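You operate a simulated robot arm through the tools that you are given. There is no shell and no other tool. Be economical: measure what you need, move in short steps, check, and stop when the job is done.

Carry out the task below with a simulated robot arm. There is one attempt and no reset: what you move stays moved.

## Task
Put the swatch book labelled "silver" from the top of the grey table on the corner between the rails and the swatch book that says "matt" on the pink job card there. Press the white counter button three times. Do these in any order.

It is judged by the outcome, as a careful person would: the job done as asked, and still so three seconds after it is handed in. It fails if anything else is knocked over, pushed out of place, dropped, spilled or broken.

## Robot
A 6-joint arm with a two-finger parallel gripper, fixed in place. Base frame: the origin is at the foot of the arm, x ahead of it, y to its left, z up; the work surface is at about z = 800. Units: mm, degrees, N and s.
With the tool pointing down near the work surface it reaches from about 340 to 760 mm from the base axis. Its first joint turns from -66.0 to 66.0 degrees. Payload 2.45 kg.
Tool frame: the origin (TCP) lies between the finger pads and is the grasp point; the fingertips stand 24 mm ahead of it; z points along the fingers, y is the line along which they close. The gripper opens to 68 mm. The fingers are 17 mm wide and 10 mm thick; the gripper's body (40 by 70 mm) begins 41 mm behind the TCP.
Orientation is told as [roll, pitch, yaw] about the base's x, y, z axes, in that order, counted from this pose: with the fingers straight down and closing along the base's y, the tool's x points along the base's -x, its y along +y and its z along -z.

## Interface
- The arm moves only by the tool play_rows. Its argument "moves" is a list that holds one entry, the list of rows, each a list of 7 numbers: the turn, a rotation vector about the tool's x, y, z in units of 6 degrees (1.0 is 6 degrees), then the shift along the tool's x, y, z in units of 30 mm (1.0 is 30 mm), then the gripper command, from -1 (shut) to 1 (fully open), values between in proportion. In form: [[[rx, ry, rz, x, y, z, jaw], ...]]. A call has 1 to 12 rows; each row shifts and turns the commanded pose from where the row before left it, along the tool's axes as they then stand. A call with a number of a shift or a turn outside -1 to 1 is refused whole. Each row takes 0.2 s and may step no farther than 50 mm and 8.6 degrees from the row before; otherwise, or with a gripper value out of range, the whole call is refused. A pose out of reach is approached as far as the arm can. The call stops where the force on the tool passes 40 N (or 10 N more than at its start, if that is more) or the arm is blocked; 0.2 s more then pass. The fingers move at their own pace (about 108 mm/s each) and stop on an object; they squeeze with about 38 N. The grip force told is the motor's: it shows also when the fingers shut on nothing. Time passes only in rows, and 0.2 s behind the last, so rows that do not move let the fingers close. It gives the time, the measured TCP pose, the force on the tool (base axes), the opening and the grip force at its end, in the units of the frame above (readings bear some noise), with the torque about the TCP (base axes, N m) and any sound that the robot's microphone picked up, and new pictures: "pictures" is both (left out), scene, wrist or none.
- Cameras (640 x 400 px; columns grow to the right, rows downward): "scene" is fixed at [149.8, 407.2, 1456.3]; the picture's right is [-0.88, -0.48, 0.00], its down [-0.32, 0.58, -0.75] and it looks along [0.36, -0.66, -0.66] (base axes); focal length 280 px, centre (320, 200). "wrist" rides on the gripper at [84, 11, -75] in the tool frame; the picture's right is [-0.13, 0.99, 0.00], its down [-0.60, -0.08, -0.79] and it looks along [-0.79, -0.10, 0.61] (tool axes); focal length 251 px, centre (320, 200). There is no depth. A picture from a camera that has moved, and an enlarged one, comes with that camera's place and axes in the base frame and with its lens.
- zoom(camera, box): a new picture of the part [left, top, right, bottom] of that camera's present view, enlarged. The clock stands still meanwhile.
- hand_in(): hands the job in; it is judged then, once.

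Go step by step. Nothing tells you positions but the pictures and the camera data: compare them with the known pose of the tool, close in by small moves and look again before you grip or let go. The budget is 120 turns and 200 pictures, counting those below and the enlarged ones. Unless the task says otherwise, let go and move clear before handing in, and close with one line.

The tools are called as name(argument=value, ...) on one line, values as JSON. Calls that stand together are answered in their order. play_rows: Moves the arm, as the interface text tells. Its arguments: {"type":"object","properties":{"moves":{"type":"array","items":{"type":"array","items":{"type":"array","items":{"type":"number"}}}},"pictures":{"type":"string","enum":["both","scene","wrist","none"]}},"required":["moves"]} The other tools are called the same way: zoom (camera, box) takes an enlarged picture of a part of a camera's view; hand_in () hands the job in.

At the start:

```text
time: 0.0
eef_pos: [457.5, -134.7, 1175.1]
tcp_rot: [0.0, 0.0, 0.0]
contact_force: [0.0, 0.1, 0.2]
torque: [0.0, -0.01, 0.01]
finger_gap: 67.7
gripper_force: 0.0
```

scene: 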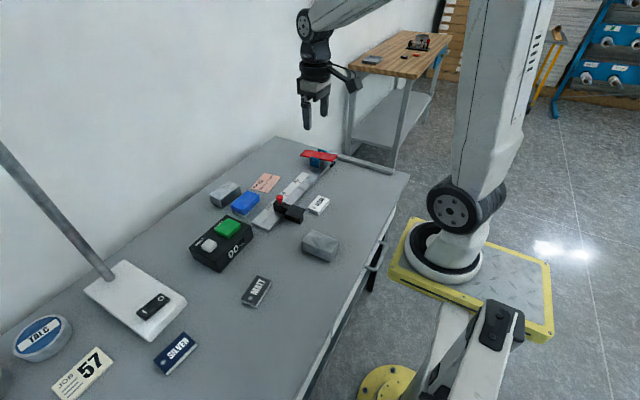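
wrist: 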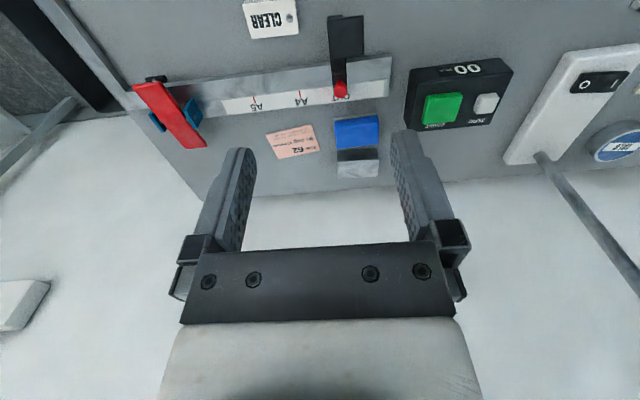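

I see a table with swatch books (silver, matt, clear), a counter box with a green and a white button, and a rail/ruler with a red piece. I'll zoom in for detail.

zoom(camera="scene", box=[180, 130, 400, 270])

zoom(camera="scene", box=[0, 240, 320, 400])

zoom(camera="wrist", box=[120, 0, 640, 200])

zoom(camera="scene", box=[340, 10, 480, 100])

```text
2.86 times, centred on (290, 200) of scene
camera zoom: at [149.8, 407.2, 1456.3], right [-0.88, -0.48, 0.0], down [-0.32, 0.58, -0.75], along [0.36, -0.66, -0.66], focal length 800 px, centre (406, 200)
```

zoom: 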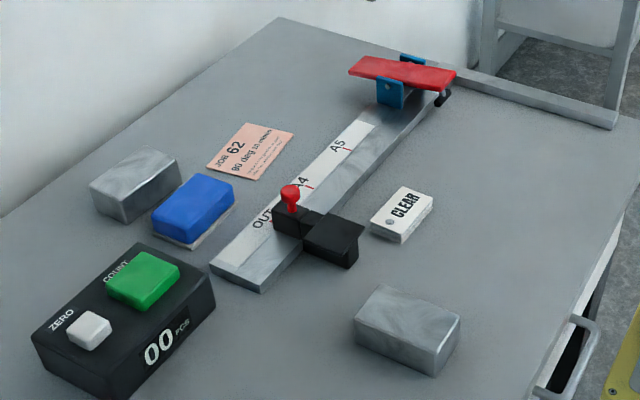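

```text
2.00 times, centred on (160, 320) of scene
camera zoom: at [149.8, 407.2, 1456.3], right [-0.88, -0.48, 0.0], down [-0.32, 0.58, -0.75], along [0.36, -0.66, -0.66], focal length 560 px, centre (640, -40)
```

zoom: 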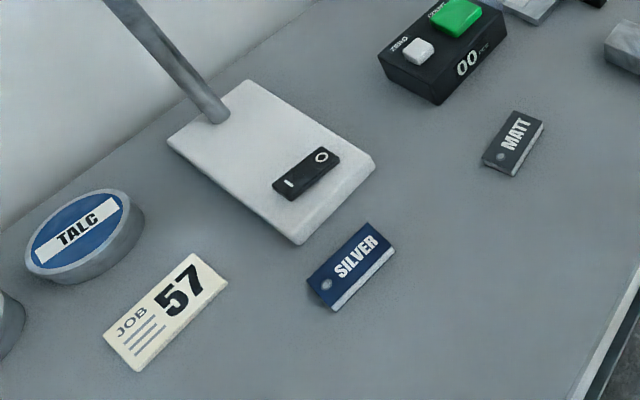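

```text
1.23 times, centred on (380, 100) of wrist
camera zoom: at [373.0, -122.0, 1251.8], right [0.13, 0.99, 0.0], down [0.6, -0.08, 0.79], along [0.79, -0.1, -0.61], focal length 310 px, centre (246, 323)
```

zoom: 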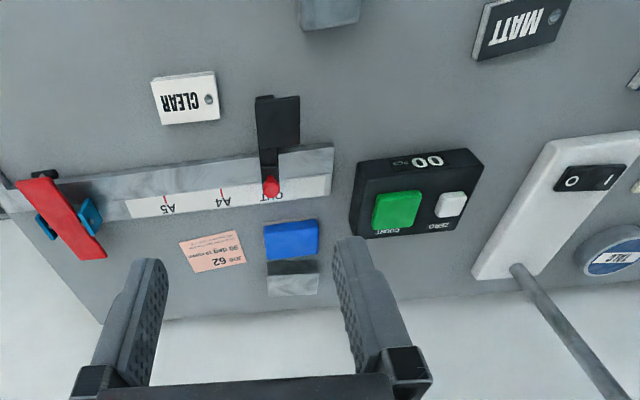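

```text
4.44 times, centred on (410, 55) of scene
camera zoom: at [149.8, 407.2, 1456.3], right [-0.88, -0.48, 0.0], down [-0.32, 0.58, -0.75], along [0.36, -0.66, -0.66], focal length 1245 px, centre (-80, 844)
```

zoom: 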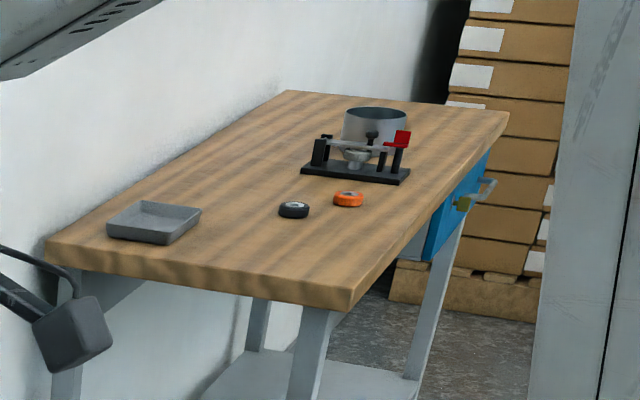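

The layout: wall at +x, the ruled rail running along y at x≈615, an end rail at y≈-540, and the pink card near (737,-232). I'll move closer to read the card and study the corner.

play_rows(moves=[[[0, 0, 0, -0.425, -0.27, 0.83, 1], [0, 0, 0, -0.425, -0.27, 0.83, 1], [0, 0, 0, -0.425, -0.27, 0.83, 1], [0, 0, 0, -0.425, -0.27, 0.83, 1], [0, 0, 0, -0.425, -0.27, 0.83, 1], [0, 0, 0, -0.425, -0.27, 0.83, 1], [0, 0, 0, -0.425, -0.27, 0.83, 1], [0, 0, 0, -0.425, -0.27, 0.83, 1]]])

zoom(camera="wrist", box=[160, 100, 480, 300])

```text
time: 1.8
eef_pos: [560.7, -199.4, 974.8]
tcp_rot: [-0.1, 0.0, 0.1]
contact_force: [-0.1, 0.5, -0.3]
torque: [0.03, -0.02, -0.02]
finger_gap: 68.0
gripper_force: 0.0
camera wrist: at [475.4, -186.9, 1051.7], right [0.13, 0.99, 0.0], down [0.6, -0.08, 0.79], along [0.79, -0.1, -0.61], focal length 251 px, centre (320, 200)
```

scene: 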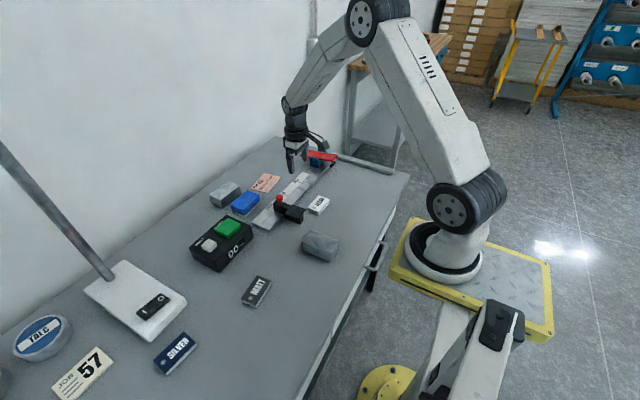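
wrist: 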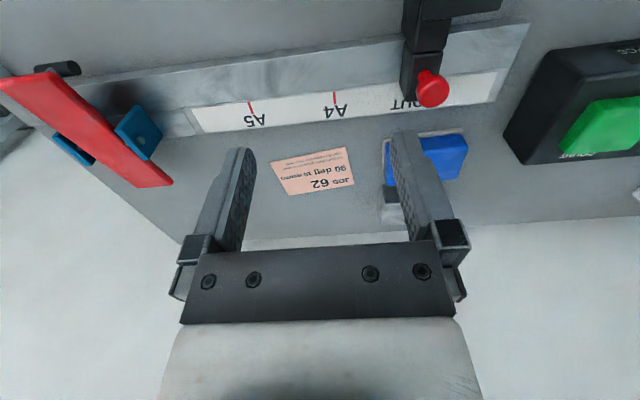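

```text
2.00 times, centred on (320, 200) of wrist
camera zoom: at [475.4, -186.9, 1051.7], right [0.13, 0.99, 0.0], down [0.6, -0.08, 0.79], along [0.79, -0.1, -0.61], focal length 503 px, centre (320, 200)
```

zoom: 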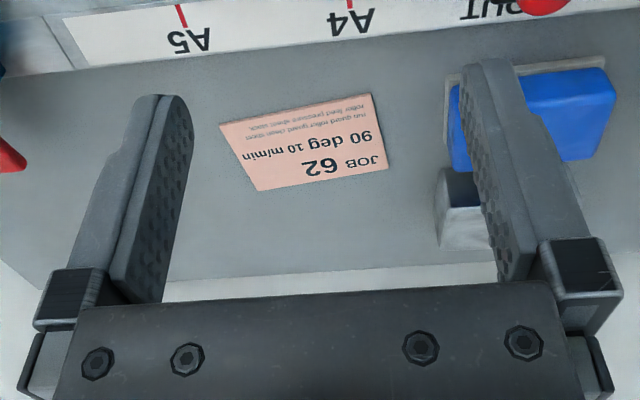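

The card is at about (730,-229), with nothing but filler text on it. Next I'll look at the rail corner near (590,-520).

play_rows(moves=[[[0, 0, 0, 0.5, -0.917, -0.1, 1], [0, 0, 0, 0.5, -0.917, -0.1, 1], [0, 0, 0, 0.5, -0.917, -0.1, 1], [0, 0, 0, 0.5, -0.917, -0.1, 1], [0, 0, 0, 0.5, -0.917, -0.1, 1], [0, 0, 0, 0.5, -0.917, -0.1, 1], [0, 0, 0, 0.5, -0.917, -0.1, 1], [0, 0, 0, 0.5, -0.917, -0.1, 1]]], pictures="wrist")

zoom(camera="scene", box=[270, 120, 420, 220])

```text
time: 3.6
eef_pos: [440.5, -420.8, 999.6]
tcp_rot: [0.1, 0.1, -0.1]
contact_force: [-0.3, -0.6, 0.0]
torque: [0.01, -0.01, 0.01]
finger_gap: 67.8
gripper_force: 0.1
camera wrist: at [355.1, -407.9, 1076.4], right [0.13, 0.99, 0.0], down [0.6, -0.08, 0.79], along [0.79, -0.1, -0.61], focal length 251 px, centre (320, 200)
```

wrist: 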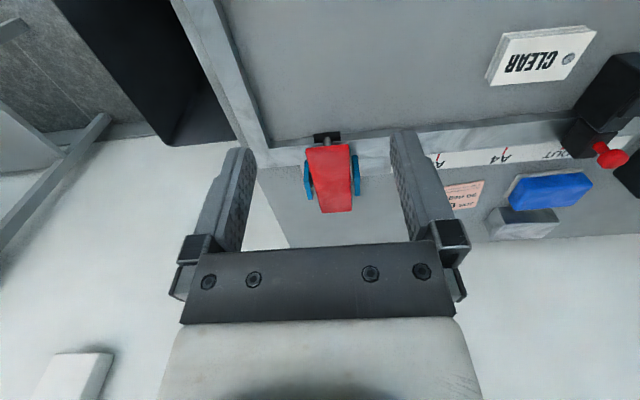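

```text
4.00 times, centred on (345, 170) of scene
camera zoom: at [149.8, 407.2, 1456.3], right [-0.88, -0.48, 0.0], down [-0.32, 0.58, -0.75], along [0.36, -0.66, -0.66], focal length 1120 px, centre (220, 320)
```

zoom: 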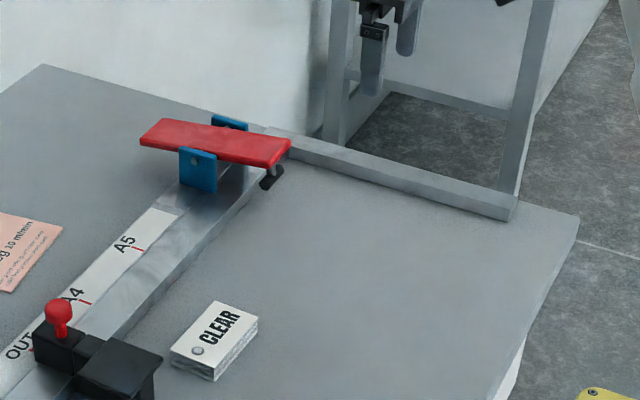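

The corner is where the ruled rail meets the end rail, with a red clamp lever next to it whose black pad hangs over. I'll zoom in for its exact geometry.

zoom(camera="wrist", box=[180, 60, 460, 235])

```text
2.29 times, centred on (320, 148) of wrist
camera zoom: at [355.1, -407.9, 1076.4], right [0.13, 0.99, 0.0], down [0.6, -0.08, 0.79], along [0.79, -0.1, -0.61], focal length 575 px, centre (320, 320)
```

zoom: 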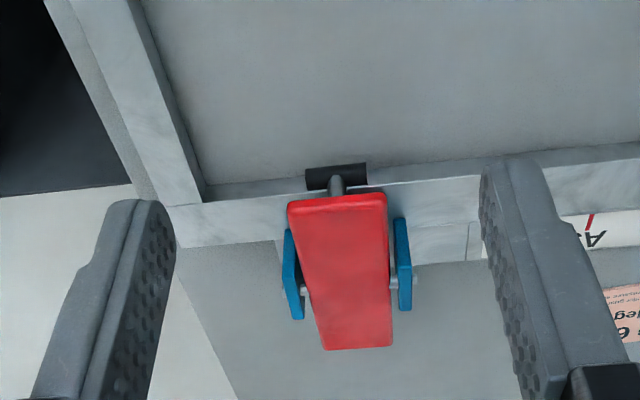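

The inside corner is at about (572,-506). The clamp lever spans y≈-446..-400 with its tip at x≈532, so the silver book will go in with its long side along x. First I'll move over to the counter button and the matt book.

play_rows(moves=[[[0, 0, 0, 0, 1, -0.2, 1], [0, 0, 0, 0, 1, -0.2, 1], [0, 0, 0, 0, 1, 0, 1], [0, 0, 0, 0, 1, 0, 1], [0, 0, 0, 0, 1, 0, 1], [0, 0, 0, 0, 1, 0, 1], [0, 0, 0, 0, 1, 0, 1], [0, 0, 0, 0, 1, 0, 1], [0, 0, 0, 0, 1, 0, 1], [0, 0, 0, 0, 1, 0, 1], [0, 0, 0, 0, 1, 0, 1], [0, 0, 0, 0, 1, 0, 1]]], pictures="none")

play_rows(moves=[[[0, 0, 0, -0.4, 1, 0, 0], [0, 0, 0, -0.4, 1, 0, -0.5], [0, 0, 0, -0.4, 1, 0, -1], [0, 0, 0, -0.4, 1, 0, -1], [0, 0, 0, -0.4, 1, 0, -1], [0, 0, 0, -0.4, 1, 0, -1]]], pictures="both")

```text
time: 6.2
eef_pos: [439.6, -57.7, 1012.0]
tcp_rot: [0.0, 0.1, -0.1]
contact_force: [-0.2, -0.2, -0.7]
torque: [0.01, -0.04, -0.02]
finger_gap: 68.3
gripper_force: 0.1
```

```text
time: 7.6
eef_pos: [512.5, 121.3, 1011.4]
tcp_rot: [0.0, 0.0, -0.1]
contact_force: [0.2, 0.2, 0.0]
torque: [0.0, 0.03, -0.01]
finger_gap: 0.2
gripper_force: 23.7
camera wrist: at [426.9, 133.8, 1088.7], right [0.13, 0.99, 0.0], down [0.6, -0.08, 0.79], along [0.79, -0.1, -0.61], focal length 251 px, centre (320, 200)
```

scene: 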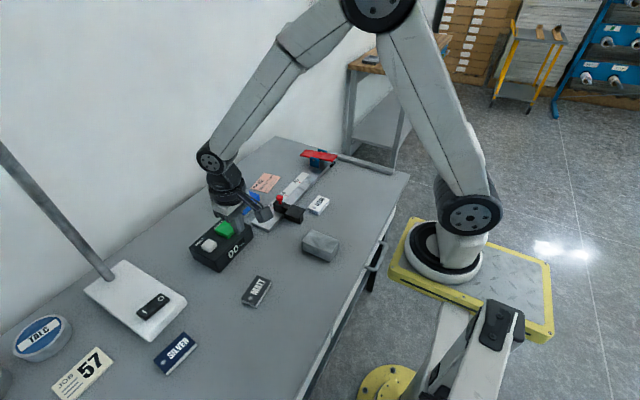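
wrist: 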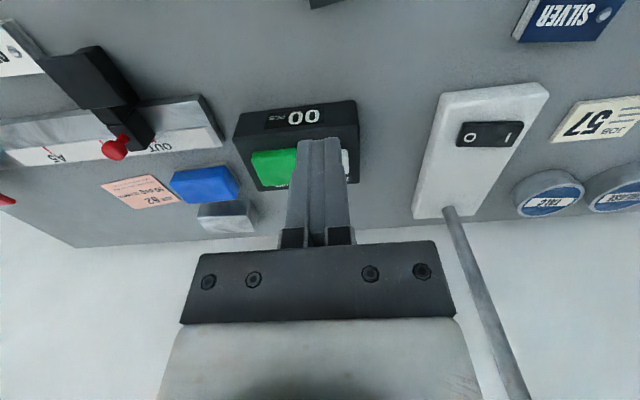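

The closed fingers hide the white button, at roughly (647,125). I'll shift sideways and lower for a clear view of its position and height.

play_rows(moves=[[[0, 0, 0, -0.6, 0.4, 0.4, -1], [0, 0, 0, -0.6, 0.4, 0.4, -1], [0, 0, 0, -0.6, 0.4, 0.4, -1], [0, 0, 0, -0.6, 0.4, 0.4, -1]]], pictures="both")

zoom(camera="scene", box=[160, 170, 288, 290])

```text
time: 8.6
eef_pos: [584.7, 169.3, 963.1]
tcp_rot: [0.0, 0.0, 0.0]
contact_force: [1.3, -0.1, 0.0]
torque: [0.02, 0.0, 0.04]
finger_gap: 0.0
gripper_force: 23.4
camera wrist: at [500.0, 181.3, 1039.9], right [0.13, 0.99, 0.0], down [0.6, -0.08, 0.79], along [0.79, -0.1, -0.61], focal length 251 px, centre (320, 200)
```

scene: 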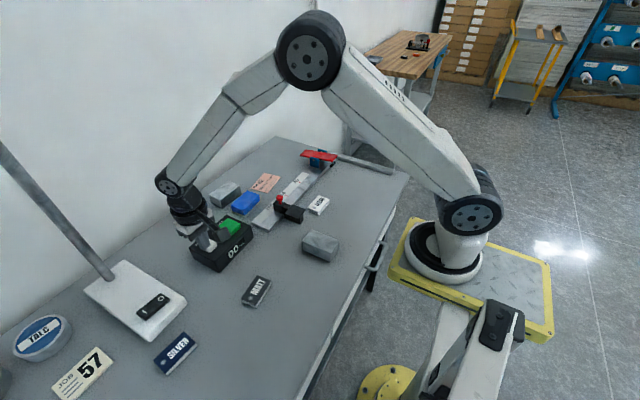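
wrist: 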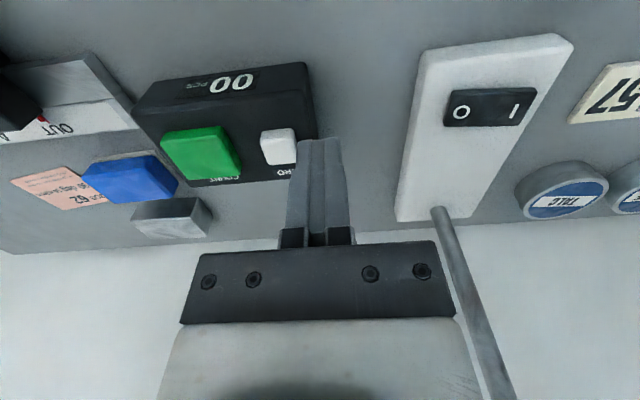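

```text
3.33 times, centred on (224, 230) of scene
camera zoom: at [149.8, 407.2, 1456.3], right [-0.88, -0.48, 0.0], down [-0.32, 0.58, -0.75], along [0.36, -0.66, -0.66], focal length 934 px, centre (640, 100)
```

zoom: 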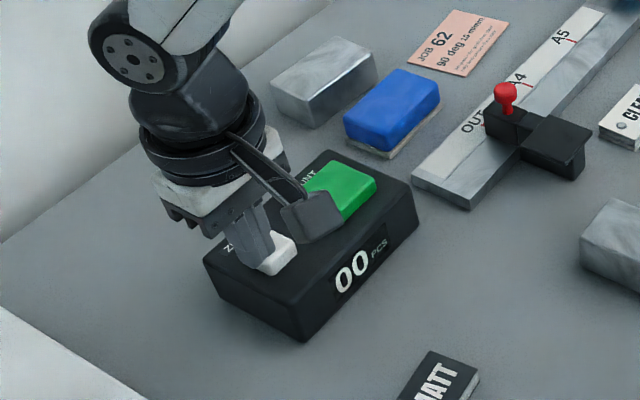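

The white button is at about (650,121), top near z≈857. I'll move above it and then lower.

play_rows(moves=[[[0, 0, 0, -0.73, -0.53, 0, -1], [0, 0, 0, -0.73, -0.53, 0.2, -1], [0, 0, 0, -0.73, -0.53, 0.8, -1], [0, 0, 0, 0, 0, 0.8, -1]]], pictures="both")

zoom(camera="scene", box=[160, 190, 288, 280])

```text
time: 9.6
eef_pos: [651.4, 121.4, 909.6]
tcp_rot: [-0.1, 0.0, 0.1]
contact_force: [0.0, -0.6, -0.3]
torque: [0.01, 0.02, 0.03]
finger_gap: 0.0
gripper_force: 24.1
camera wrist: at [565.7, 132.9, 986.3], right [0.13, 0.99, 0.0], down [0.6, -0.08, 0.79], along [0.79, -0.1, -0.61], focal length 251 px, centre (320, 200)
```

scene: 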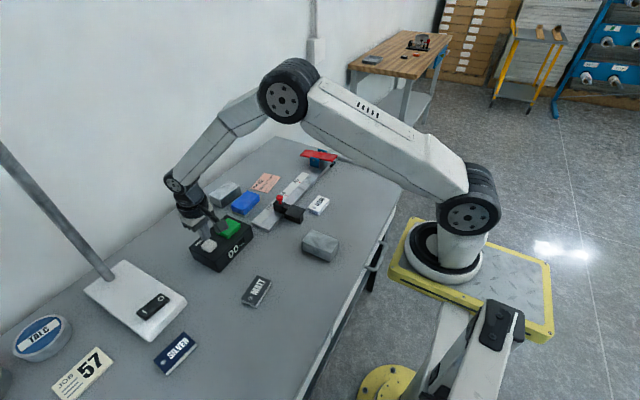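
wrist: 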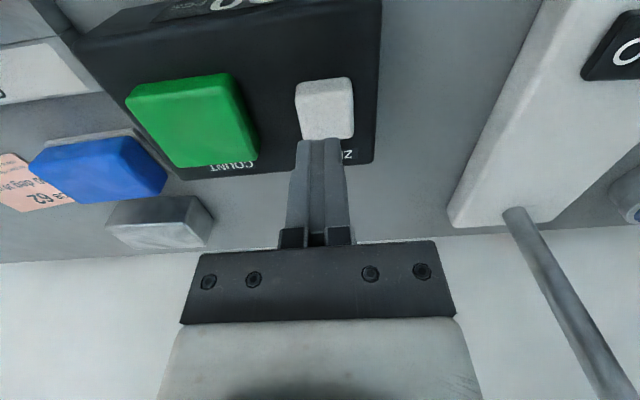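

```text
4.44 times, centred on (224, 235) of scene
camera zoom: at [149.9, 407.2, 1456.3], right [-0.88, -0.48, 0.0], down [-0.32, 0.58, -0.75], along [0.36, -0.66, -0.66], focal length 1245 px, centre (747, 44)
```

zoom: 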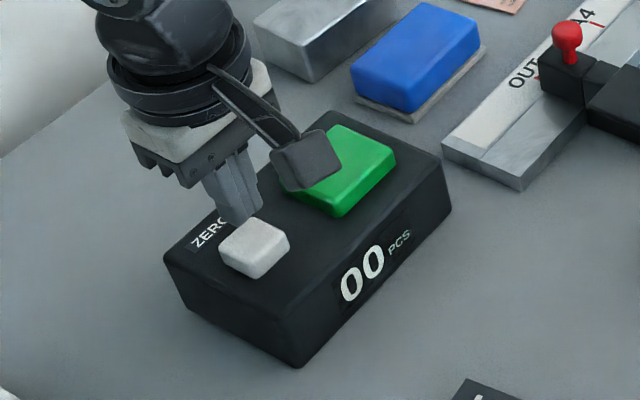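

Aligned: the button is at (648,123,858). I'll descend slowly for the first press.

play_rows(moves=[[[0, 0, 0, 0.1, 0.06, 0.4, -1], [0, 0, 0, 0, 0, 0.27, -1], [0, 0, 0, 0, 0, 0.1, -1], [0, 0, 0, 0, 0, 0.1, -1], [0, 0, 0, 0, 0, 0.1, -1]]], pictures="scene")

zoom(camera="scene", box=[160, 190, 288, 280])

```text
time: 10.8
eef_pos: [649.3, 123.6, 887.0]
tcp_rot: [0.0, -0.3, 0.1]
contact_force: [-5.8, -2.2, 19.3]
torque: [-0.05, 0.2, 0.0]
finger_gap: 0.1
gripper_force: 23.9
heard: click
stopped in row 5: the force on the tool passed its limit at 43 N (the readings are from after the stop); the commanded pose is now the measured one
```

scene: 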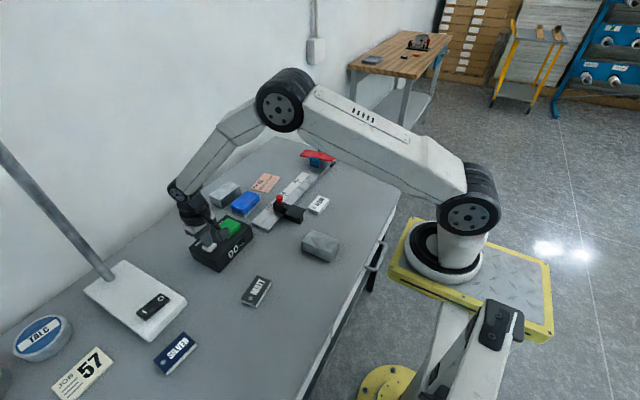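

```text
4.44 times, centred on (224, 235) of scene
camera zoom: at [149.3, 407.1, 1456.4], right [-0.88, -0.48, 0.0], down [-0.32, 0.58, -0.75], along [0.36, -0.66, -0.66], focal length 1245 px, centre (747, 44)
```

zoom: 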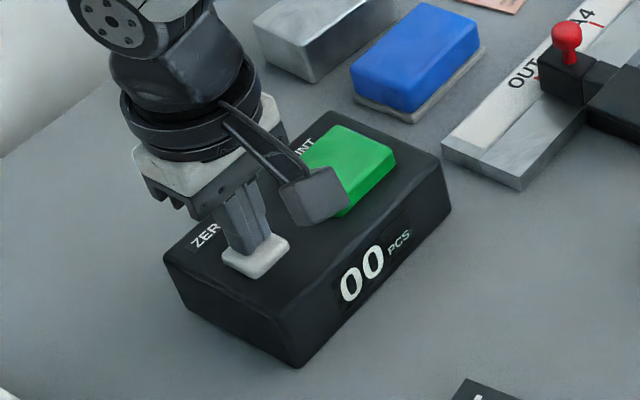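

A click was heard: first press done. I'll lift clear and press a second time.

play_rows(moves=[[[0, 0, 0, 0, 0, -0.5, -1], [0, 0, 0, 0, 0, -0.1, -1], [0, 0, 0, 0, 0, 0, -1]]], pictures="none")

play_rows(moves=[[[0, 0, 0, 0, 0, 0.3, -1], [0, 0, 0, 0, 0, 0.15, -1], [0, 0, 0, 0, 0, 0.06, -1], [0, 0, 0, 0, 0, 0.06, -1]]], pictures="none")

```text
time: 11.6
eef_pos: [648.5, 123.5, 902.5]
tcp_rot: [-0.1, 0.0, -0.1]
contact_force: [0.5, -0.6, 0.7]
torque: [-0.02, 0.01, 0.02]
finger_gap: 0.0
gripper_force: 23.8
```

```text
time: 12.6
eef_pos: [649.6, 123.5, 885.7]
tcp_rot: [0.0, -0.2, 0.1]
contact_force: [-8.6, -2.2, 17.4]
torque: [-0.02, 0.19, 0.02]
finger_gap: 0.0
gripper_force: 24.3
heard: click
```

The second press clicked as well. I'll release and press once more.

play_rows(moves=[[[0, 0, 0, 0, 0, -0.5, -1], [0, 0, 0, 0, 0, -0.1, -1], [0, 0, 0, 0, 0, 0, -1]]], pictures="none")

play_rows(moves=[[[0, 0, 0, 0, 0, 0.3, -1], [0, 0, 0, 0, 0, 0.15, -1], [0, 0, 0, 0, 0, 0.06, -1], [0, 0, 0, 0, 0, 0.06, -1]]], pictures="none")

```text
time: 13.4
eef_pos: [647.9, 123.8, 903.0]
tcp_rot: [0.0, 0.0, 0.0]
contact_force: [-0.3, 0.3, 0.0]
torque: [0.02, -0.02, 0.03]
finger_gap: 0.1
gripper_force: 23.4
```

```text
time: 14.4
eef_pos: [647.9, 123.8, 886.8]
tcp_rot: [0.0, -0.1, -0.1]
contact_force: [-4.5, -1.4, 11.4]
torque: [-0.05, 0.19, -0.01]
finger_gap: 0.1
gripper_force: 23.6
heard: click
```

Three clicks have been registered. I'll go up and back towards the matt book, opening the gripper and turning it to close across the book's short side.

play_rows(moves=[[[0, 0, 0, 0, 0, -1, -1], [0, 0, 0, 0, 0, -1, -1], [0, 0, 0, 0, 0, -1, -1], [0, 0, 0, 1, 0, -0.5, 0], [0, 0, 0, 1, 0, 0, 1], [0, 0, 0, 1, 0, 0, 1], [0, 0, 0, 1, 0, 0, 1], [0, 0, 0, 1, 0.45, 0, 1], [0, 0, 0, 1, 0.45, 0, 1]]], pictures="none")

play_rows(moves=[[[0, 0, 1, 0, 0, 0, 1], [0, 0, 1, 0, 0, 0, 1], [0, 0, 1, 0, 0, 0, 1], [0, 0, 1, 0, 0, 0, 1], [0, 0, 1, 0, 0, 0, 1], [0, 0, 1, 0, 0, 0, 1], [0, 0, 1, 0, 0, 0, 1], [0, 0, 1, 0, 0, 0, 1], [0, 0, 1, 0, 0, 0, 1], [0, 0, 1, 0, 0, 0, 1], [0, 0, 1, 0, 0, 0, 1], [0, 0, 1, 0, 0, 0, 1]]], pictures="both")

```text
time: 16.4
eef_pos: [467.9, 152.3, 990.9]
tcp_rot: [0.1, -0.1, 0.1]
contact_force: [-0.4, 0.0, 0.1]
torque: [0.01, 0.03, 0.0]
finger_gap: 68.1
gripper_force: 0.0
```

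```text
time: 19.0
eef_pos: [468.5, 151.1, 991.3]
tcp_rot: [0.1, 0.0, -72.1]
contact_force: [1.3, 0.1, -0.2]
torque: [0.03, -0.01, 0.01]
finger_gap: 68.1
gripper_force: 0.2
camera wrist: at [451.6, 234.9, 1067.4], right [0.98, 0.18, 0.0], down [0.11, -0.6, 0.79], along [0.15, -0.78, -0.61], focal length 251 px, centre (320, 200)
```

scene: 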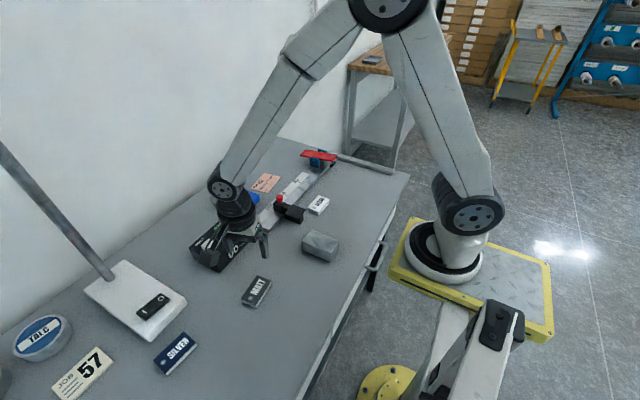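
wrist: 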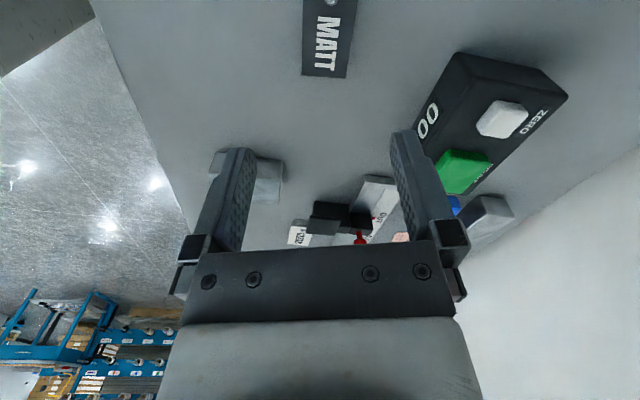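

The matt book is centred at about (476,146), its short side lying about 6.5° from x. I'll finish the turn, line up above it and descend part way.

play_rows(moves=[[[0, 0, 0.95, 0, 0, 0, 1], [0, 0, 0.95, 0, 0, 0, 1], [0, 0, 0, -0.19, 0.23, 0.8, 1], [0, 0, 0, 0, 0, 0.9, 1], [0, 0, 0, 0, 0, 0.9, 1], [0, 0, 0, 0, 0, 0.9, 1]]], pictures="both")

zoom(camera="scene", box=[200, 240, 328, 320])

```text
time: 20.4
eef_pos: [475.1, 146.9, 884.4]
tcp_rot: [0.1, -0.2, -83.3]
contact_force: [0.3, -0.5, -0.6]
torque: [-0.03, 0.04, 0.04]
finger_gap: 68.1
gripper_force: 0.0
camera wrist: at [476.1, 231.6, 961.5], right [1.0, -0.01, 0.0], down [-0.01, -0.61, 0.79], along [-0.01, -0.79, -0.61], focal length 251 px, centre (320, 200)
```

scene: 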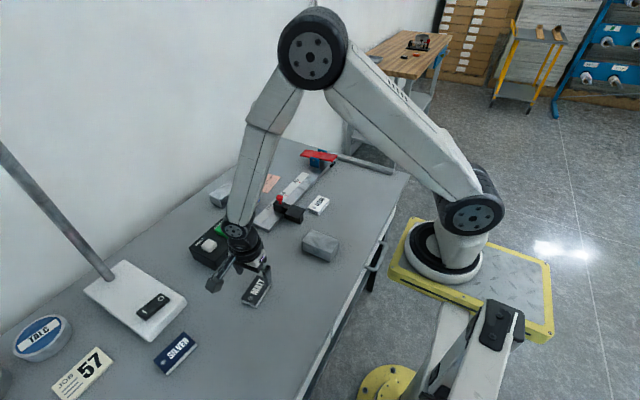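
wrist: 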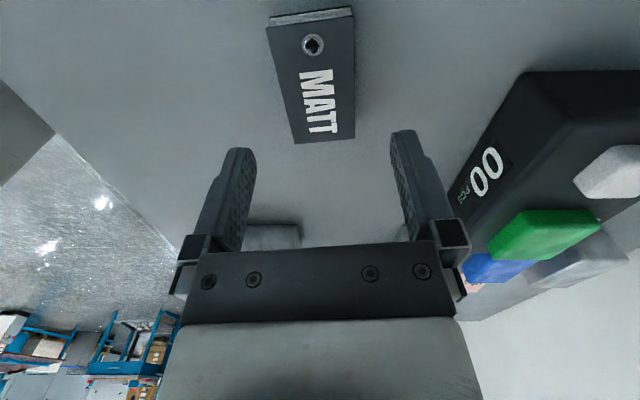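

```text
5.00 times, centred on (264, 280) of scene
camera zoom: at [149.8, 407.2, 1456.3], right [-0.88, -0.48, 0.0], down [-0.32, 0.58, -0.75], along [0.36, -0.66, -0.66], focal length 1400 px, centre (600, -200)
```

zoom: 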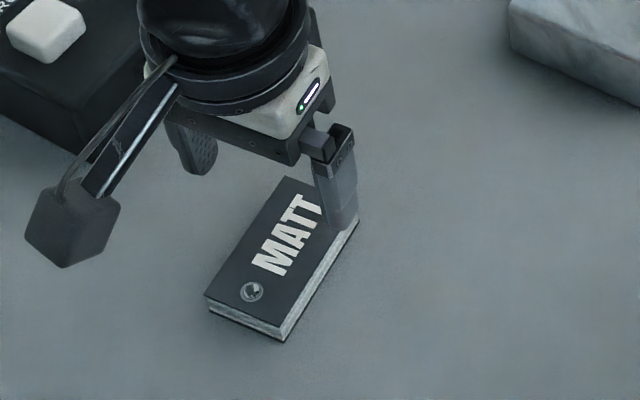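

The book's centre is at (474,149) and its yaw matches. I'll lower to table level with the fingers astride it.

play_rows(moves=[[[0, 0, 0, 0.07, -0.02, 0.7, 1], [0, 0, 0, 0, 0, 0.6, 1], [0, 0, 0, 0, 0, 0.35, 1], [0, 0, 0, 0, 0, 0.2, 1]]], pictures="wrist")

zoom(camera="scene", box=[200, 240, 328, 320])

```text
time: 21.4
eef_pos: [474.7, 148.3, 830.4]
tcp_rot: [0.0, 0.0, -83.5]
contact_force: [-1.0, 0.5, 0.3]
torque: [0.02, 0.0, -0.04]
finger_gap: 67.8
gripper_force: 0.1
camera wrist: at [475.5, 233.7, 906.4], right [1.0, -0.01, 0.0], down [-0.01, -0.61, 0.79], along [-0.01, -0.79, -0.61], focal length 251 px, centre (320, 200)
```

wrist: 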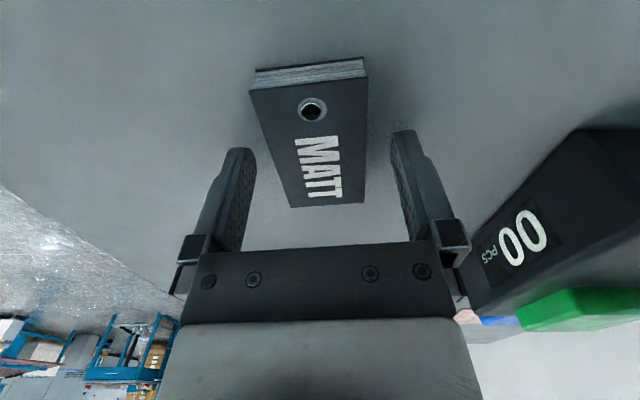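

```text
5.00 times, centred on (264, 280) of scene
camera zoom: at [149.8, 407.2, 1456.3], right [-0.88, -0.48, 0.0], down [-0.32, 0.58, -0.75], along [0.36, -0.66, -0.66], focal length 1400 px, centre (600, -200)
```

zoom: 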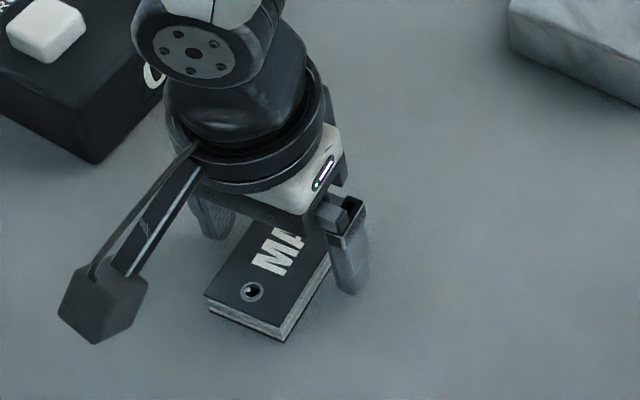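

The fingers stand astride the centre of the book. I'll lower 3 mm and close.

play_rows(moves=[[[0, 0, 0, 0, 0, 0.1, 1], [0, 0, 0, 0, 0, 0, 0], [0, 0, 0, 0, 0, 0, -1], [0, 0, 0, 0, 0, 0, -1], [0, 0, 0, 0, 0, 0, -1]]], pictures="none")

play_rows(moves=[[[0, 0, 0, 0, 0, -0.4, -1], [0, 0, 0, 0, 0, -0.8, -1], [0, 0, 0, 0, 0, -1, -1], [0, 0, 0, 0, 0, -1, -1], [0, 0, 0, 0, 0, -1, -1]]], pictures="both")

```text
time: 22.6
eef_pos: [475.7, 148.2, 826.8]
tcp_rot: [0.2, -0.1, -83.4]
contact_force: [-0.1, 0.2, 0.4]
torque: [0.01, 0.02, -0.01]
finger_gap: 43.0
gripper_force: 37.9
```

```text
time: 23.8
eef_pos: [475.0, 147.4, 953.9]
tcp_rot: [0.1, 0.1, -83.4]
contact_force: [0.2, 0.5, 0.1]
torque: [0.03, 0.0, -0.02]
finger_gap: 42.7
gripper_force: 37.9
camera wrist: at [475.3, 233.3, 1030.1], right [1.0, -0.01, 0.0], down [-0.01, -0.61, 0.79], along [-0.01, -0.79, -0.61], focal length 251 px, centre (320, 200)
```

scene: 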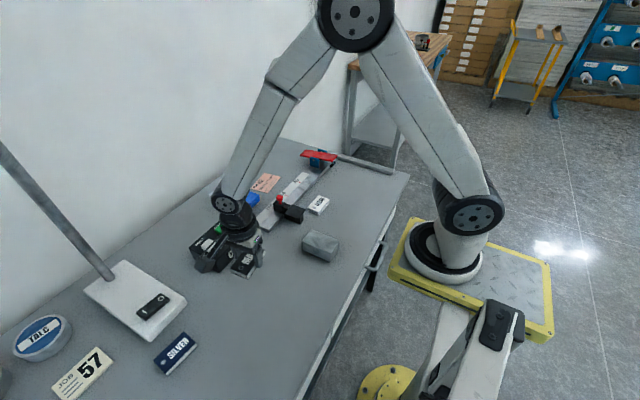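
wrist: 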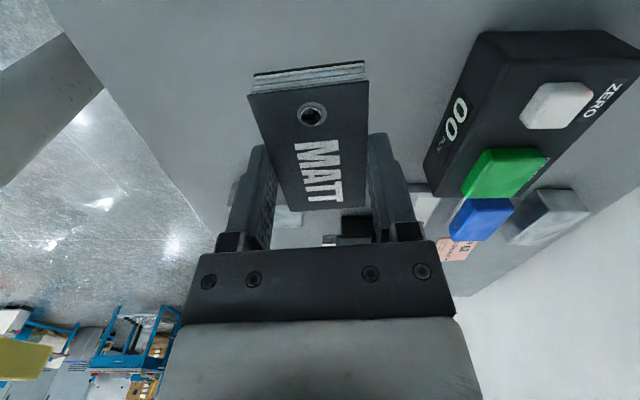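

The matt book is held at about 43 mm. I'll carry it over to just short of the pink card.

play_rows(moves=[[[0, 0, 0, -0.94, 0.409, 0, -1], [0, 0, 0, -0.94, 0.409, 0, -1], [0, 0, 0, -0.94, 0.409, 0, -1], [0, 0, 0, -0.94, 0.409, 0, -1], [0, 0, 0, -0.94, 0.409, 0, -1], [0, 0, 0, -0.94, 0.409, 0, -1], [0, 0, 0, -0.94, 0.409, 0, -1], [0, 0, 0, -0.94, 0.409, 0, -1], [0, 0, 0, -0.94, 0.409, 0, -1], [0, 0, 0, -0.94, 0.409, 0, -1], [0, 0, 0, -0.94, 0.409, 0, -1], [0, 0, 0, -0.94, 0.409, 0, -1]]], pictures="none")

play_rows(moves=[[[0, 0, 0, -0.94, 0.409, 0, -1], [0, 0, 0, -0.94, 0.409, 0, -1], [0, 0, 0, 0, 0, 0.9, -1], [0, 0, 0, 0, 0, 0.6, -1]]], pictures="both")

zoom(camera="scene", box=[200, 130, 328, 210])

```text
time: 26.4
eef_pos: [661.2, -170.9, 953.4]
tcp_rot: [0.1, 0.0, -83.3]
contact_force: [-0.3, -1.6, -0.5]
torque: [-0.01, 0.01, 0.02]
finger_gap: 42.5
gripper_force: 37.8
```

```text
time: 27.4
eef_pos: [691.3, -224.3, 908.4]
tcp_rot: [0.2, 0.1, -83.4]
contact_force: [0.2, 0.5, 0.3]
torque: [0.01, 0.02, -0.01]
finger_gap: 42.9
gripper_force: 37.9
camera wrist: at [692.2, -138.9, 984.8], right [1.0, -0.01, 0.0], down [-0.01, -0.61, 0.79], along [-0.01, -0.79, -0.61], focal length 251 px, centre (320, 200)
```

scene: 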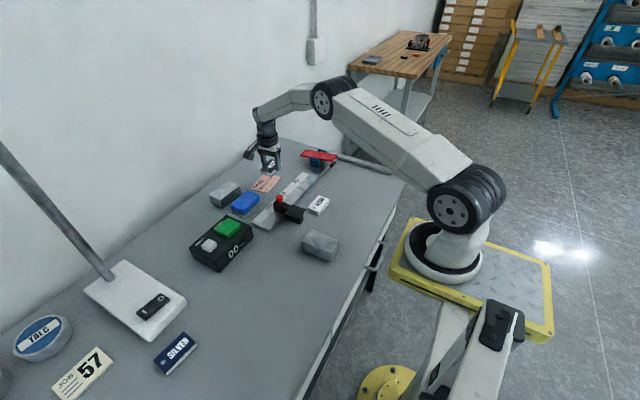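
wrist: 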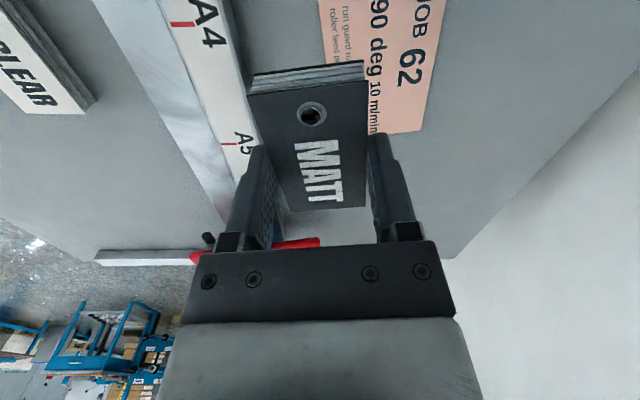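

```text
5.00 times, centred on (264, 170) of scene
camera zoom: at [149.9, 407.2, 1456.3], right [-0.88, -0.48, 0.0], down [-0.32, 0.58, -0.75], along [0.36, -0.66, -0.66], focal length 1400 px, centre (600, 350)
```

zoom: 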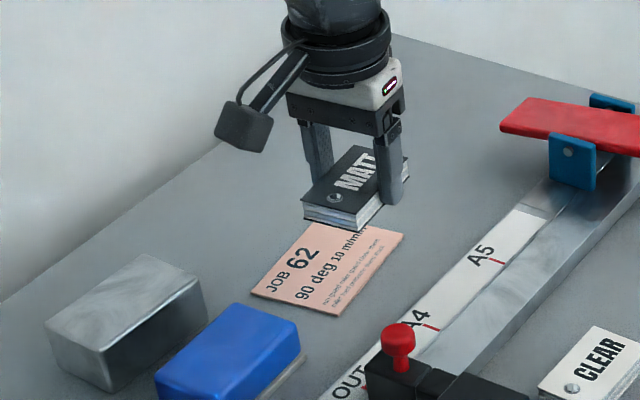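

The card's centre is at about (738,-228). I'll move outward and lower, watching the limit of reach.

play_rows(moves=[[[0, 0, 0, -0.145, 0.67, 0, -1], [0, 0, 0, -0.145, 0.67, 0.3, -1], [0, 0, 0, 0, 0, 0.6, -1], [0, 0, 0, 0, 0, 0.6, -1], [0, 0, 0, 0, 0, 0, -1]]], pictures="both")

zoom(camera="scene", box=[200, 130, 328, 210])

```text
time: 28.6
eef_pos: [720.5, -224.2, 865.2]
tcp_rot: [0.1, 0.0, -83.5]
contact_force: [-0.5, -0.1, -0.7]
torque: [0.0, 0.01, 0.03]
finger_gap: 42.8
gripper_force: 38.2
out of reach, approached as far as the arm can: row 2, 4
camera wrist: at [721.2, -139.0, 941.9], right [1.0, -0.01, 0.0], down [-0.01, -0.61, 0.79], along [-0.01, -0.79, -0.61], focal length 251 px, centre (320, 200)
```

scene: 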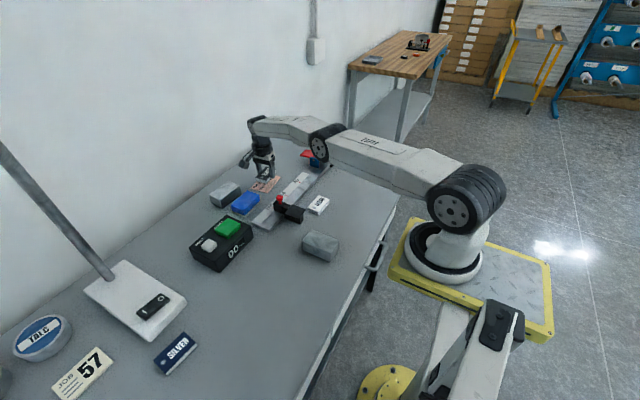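
wrist: 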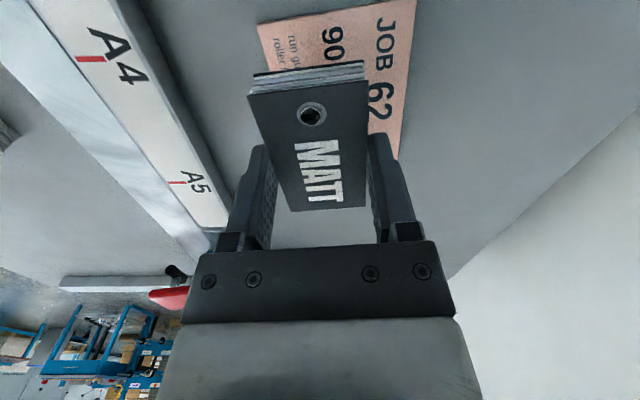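

```text
5.00 times, centred on (264, 170) of scene
camera zoom: at [149.8, 407.2, 1456.3], right [-0.88, -0.48, 0.0], down [-0.32, 0.58, -0.75], along [0.36, -0.66, -0.66], focal length 1400 px, centre (600, 350)
```

zoom: 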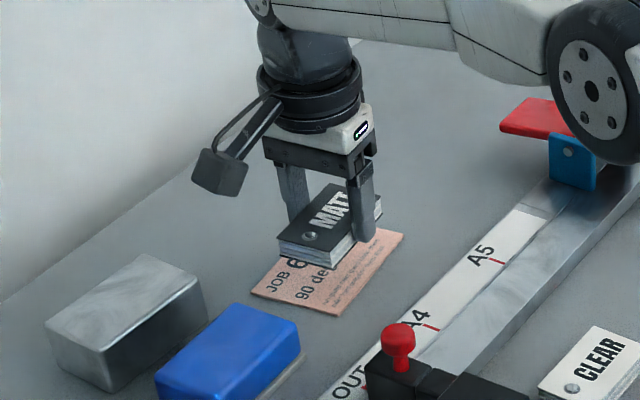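

The arm reaches x≈720 with the tool straight down, which only just keeps the book on the card. I'll tilt the gripper 5° outward to centre it better.

play_rows(moves=[[[-0.42, 0, 0, 0, 0, 0, -1], [-0.42, 0, 0, 0, 0, 0, -1], [0, 0, 0, -0.13, 0.25, 0, -1], [0, 0, 0, 0, 0.2, 0.3, -1], [0, 0, 0, 0, 0, 0.3, -1], [0, 0, 0, 0, 0, 0, -1]]], pictures="both")

zoom(camera="scene", box=[200, 130, 328, 210])

```text
time: 30.0
eef_pos: [731.4, -224.6, 848.4]
tcp_rot: [5.1, -0.1, -83.4]
contact_force: [-0.1, 0.4, -1.1]
torque: [-0.03, -0.01, -0.02]
finger_gap: 42.9
gripper_force: 38.0
out of reach, approached as far as the arm can: row 5
camera wrist: at [726.3, -140.3, 926.7], right [1.0, -0.01, 0.09], down [-0.08, -0.62, 0.78], along [0.04, -0.79, -0.62], focal length 251 px, centre (320, 200)
```

scene: 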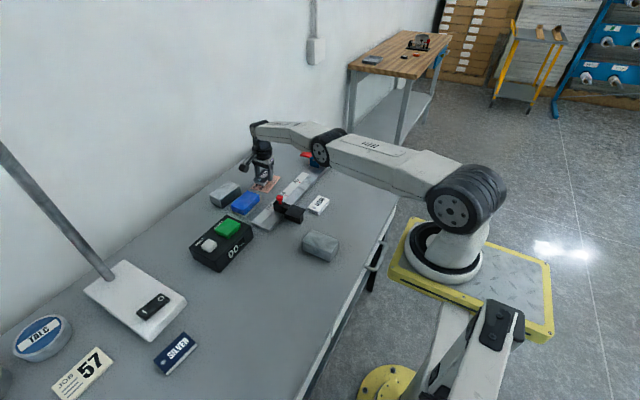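
wrist: 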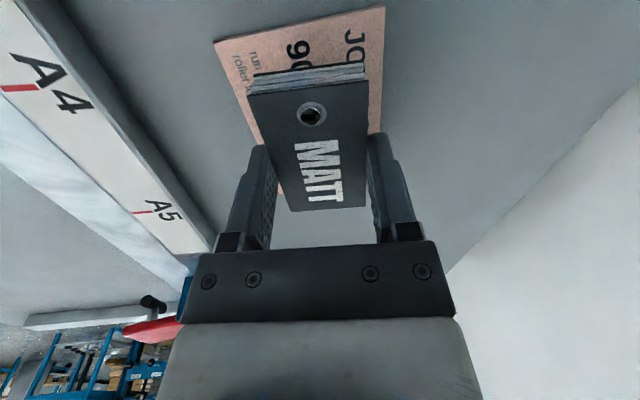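

```text
5.00 times, centred on (264, 170) of scene
camera zoom: at [149.8, 407.2, 1456.3], right [-0.88, -0.48, 0.0], down [-0.32, 0.58, -0.75], along [0.36, -0.66, -0.66], focal length 1400 px, centre (600, 350)
```

zoom: 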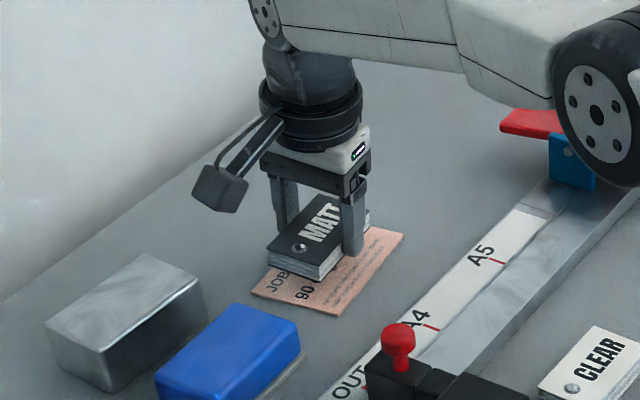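

The book is now above the card at x≈733. I'll lower it gently, backing off slightly to stay within reach.

play_rows(moves=[[[0, 0, 0, -0.1, -0.15, 0.25, -1], [0, 0, 0, 0, -0.04, 0.2, -1], [0, 0, 0, 0, 0, 0, -1]]], pictures="none")

```text
time: 30.8
eef_pos: [727.3, -228.0, 835.3]
tcp_rot: [5.1, 0.1, -83.4]
contact_force: [0.3, 0.1, -0.6]
torque: [-0.01, -0.01, 0.01]
finger_gap: 42.7
gripper_force: 38.2
```

play_rows(moves=[[[0, 0, 0, 0, -0.005, 0.07, -1], [0, 0, 0, 0, -0.005, 0.07, -1], [0, 0, 0, 0, 0, 0.04, -1]]], pictures="both")

zoom(camera="scene", box=[216, 150, 312, 210])

```text
time: 31.6
eef_pos: [728.6, -228.7, 830.8]
tcp_rot: [5.2, -0.2, -83.3]
contact_force: [-0.2, -0.3, 3.1]
torque: [0.01, 0.12, -0.01]
finger_gap: 42.6
gripper_force: 37.7
camera wrist: at [721.8, -143.5, 908.6], right [1.0, -0.01, 0.09], down [-0.08, -0.62, 0.78], along [0.04, -0.79, -0.62], focal length 251 px, centre (320, 200)
```

scene: 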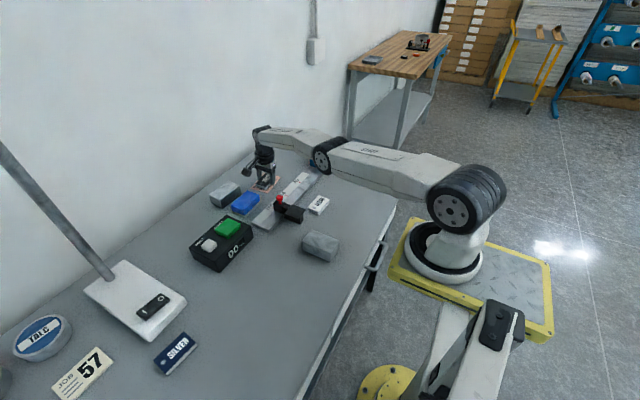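
wrist: 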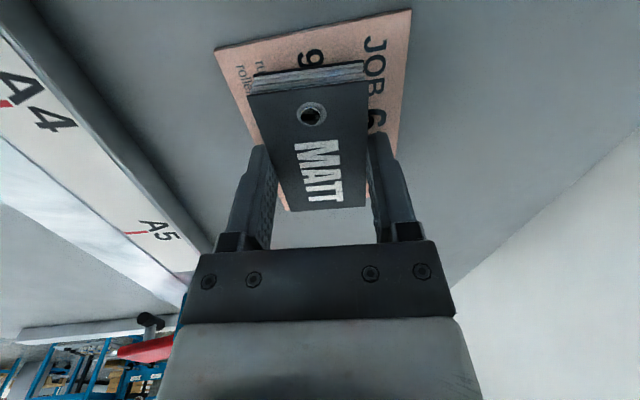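

```text
6.67 times, centred on (264, 180) of scene
camera zoom: at [149.7, 407.2, 1456.3], right [-0.88, -0.48, 0.0], down [-0.32, 0.58, -0.75], along [0.36, -0.66, -0.66], focal length 1867 px, centre (693, 333)
```

zoom: 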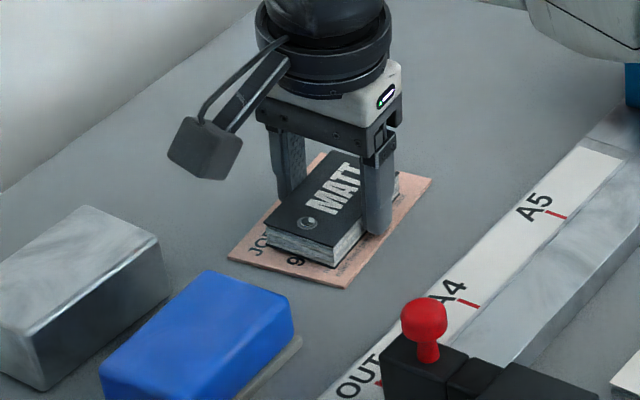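

The book is in contact with the card, with margin on all sides. I'll release it and lift away.

play_rows(moves=[[[0, 0, 0, 0, 0, 0, 0.4], [0, 0, 0, 0, 0, 0, 0.8], [0, 0, 0, 0, 0, 0, 0.8], [0, 0, 0, 0, 0, -0.5, 0.8], [0, 0, 0, 0, 0, -1, 1], [0, 0, 0, 0, 0, -1, 1], [0, 0, 0, 0.3, -0.5, -1, 1]]], pictures="both")

zoom(camera="scene", box=[216, 150, 312, 210])

```text
time: 33.2
eef_pos: [702.5, -222.0, 934.2]
tcp_rot: [5.1, 0.0, -83.3]
contact_force: [0.0, -0.2, -0.5]
torque: [-0.02, -0.01, 0.01]
finger_gap: 68.0
gripper_force: 0.0
camera wrist: at [696.4, -137.6, 1011.1], right [1.0, -0.01, 0.09], down [-0.08, -0.62, 0.78], along [0.04, -0.79, -0.62], focal length 251 px, centre (320, 200)
```

scene: 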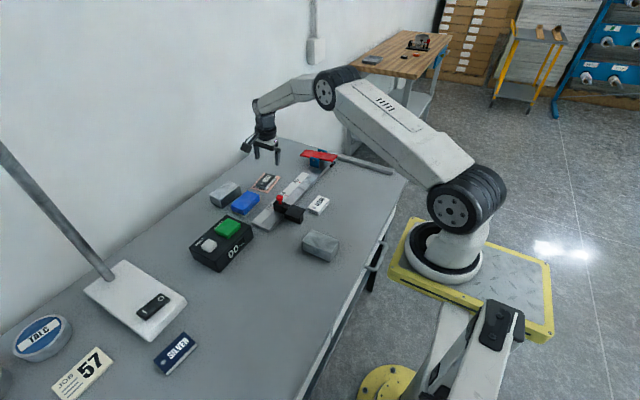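
wrist: 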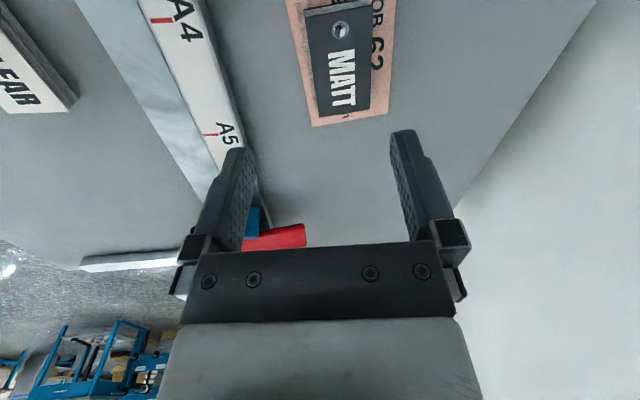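

```text
6.67 times, centred on (264, 180) of scene
camera zoom: at [149.8, 407.2, 1456.3], right [-0.88, -0.48, 0.0], down [-0.32, 0.58, -0.75], along [0.36, -0.66, -0.66], focal length 1867 px, centre (693, 333)
```

zoom: 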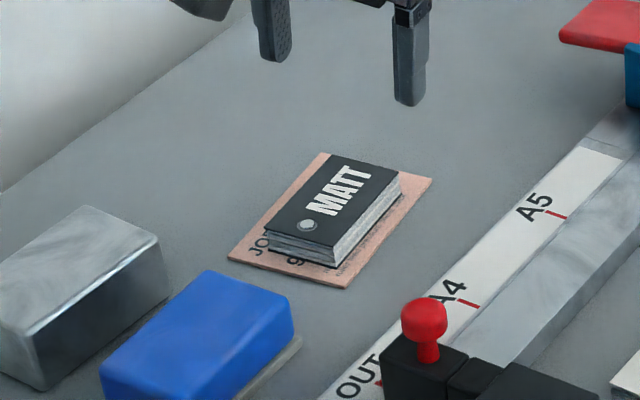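

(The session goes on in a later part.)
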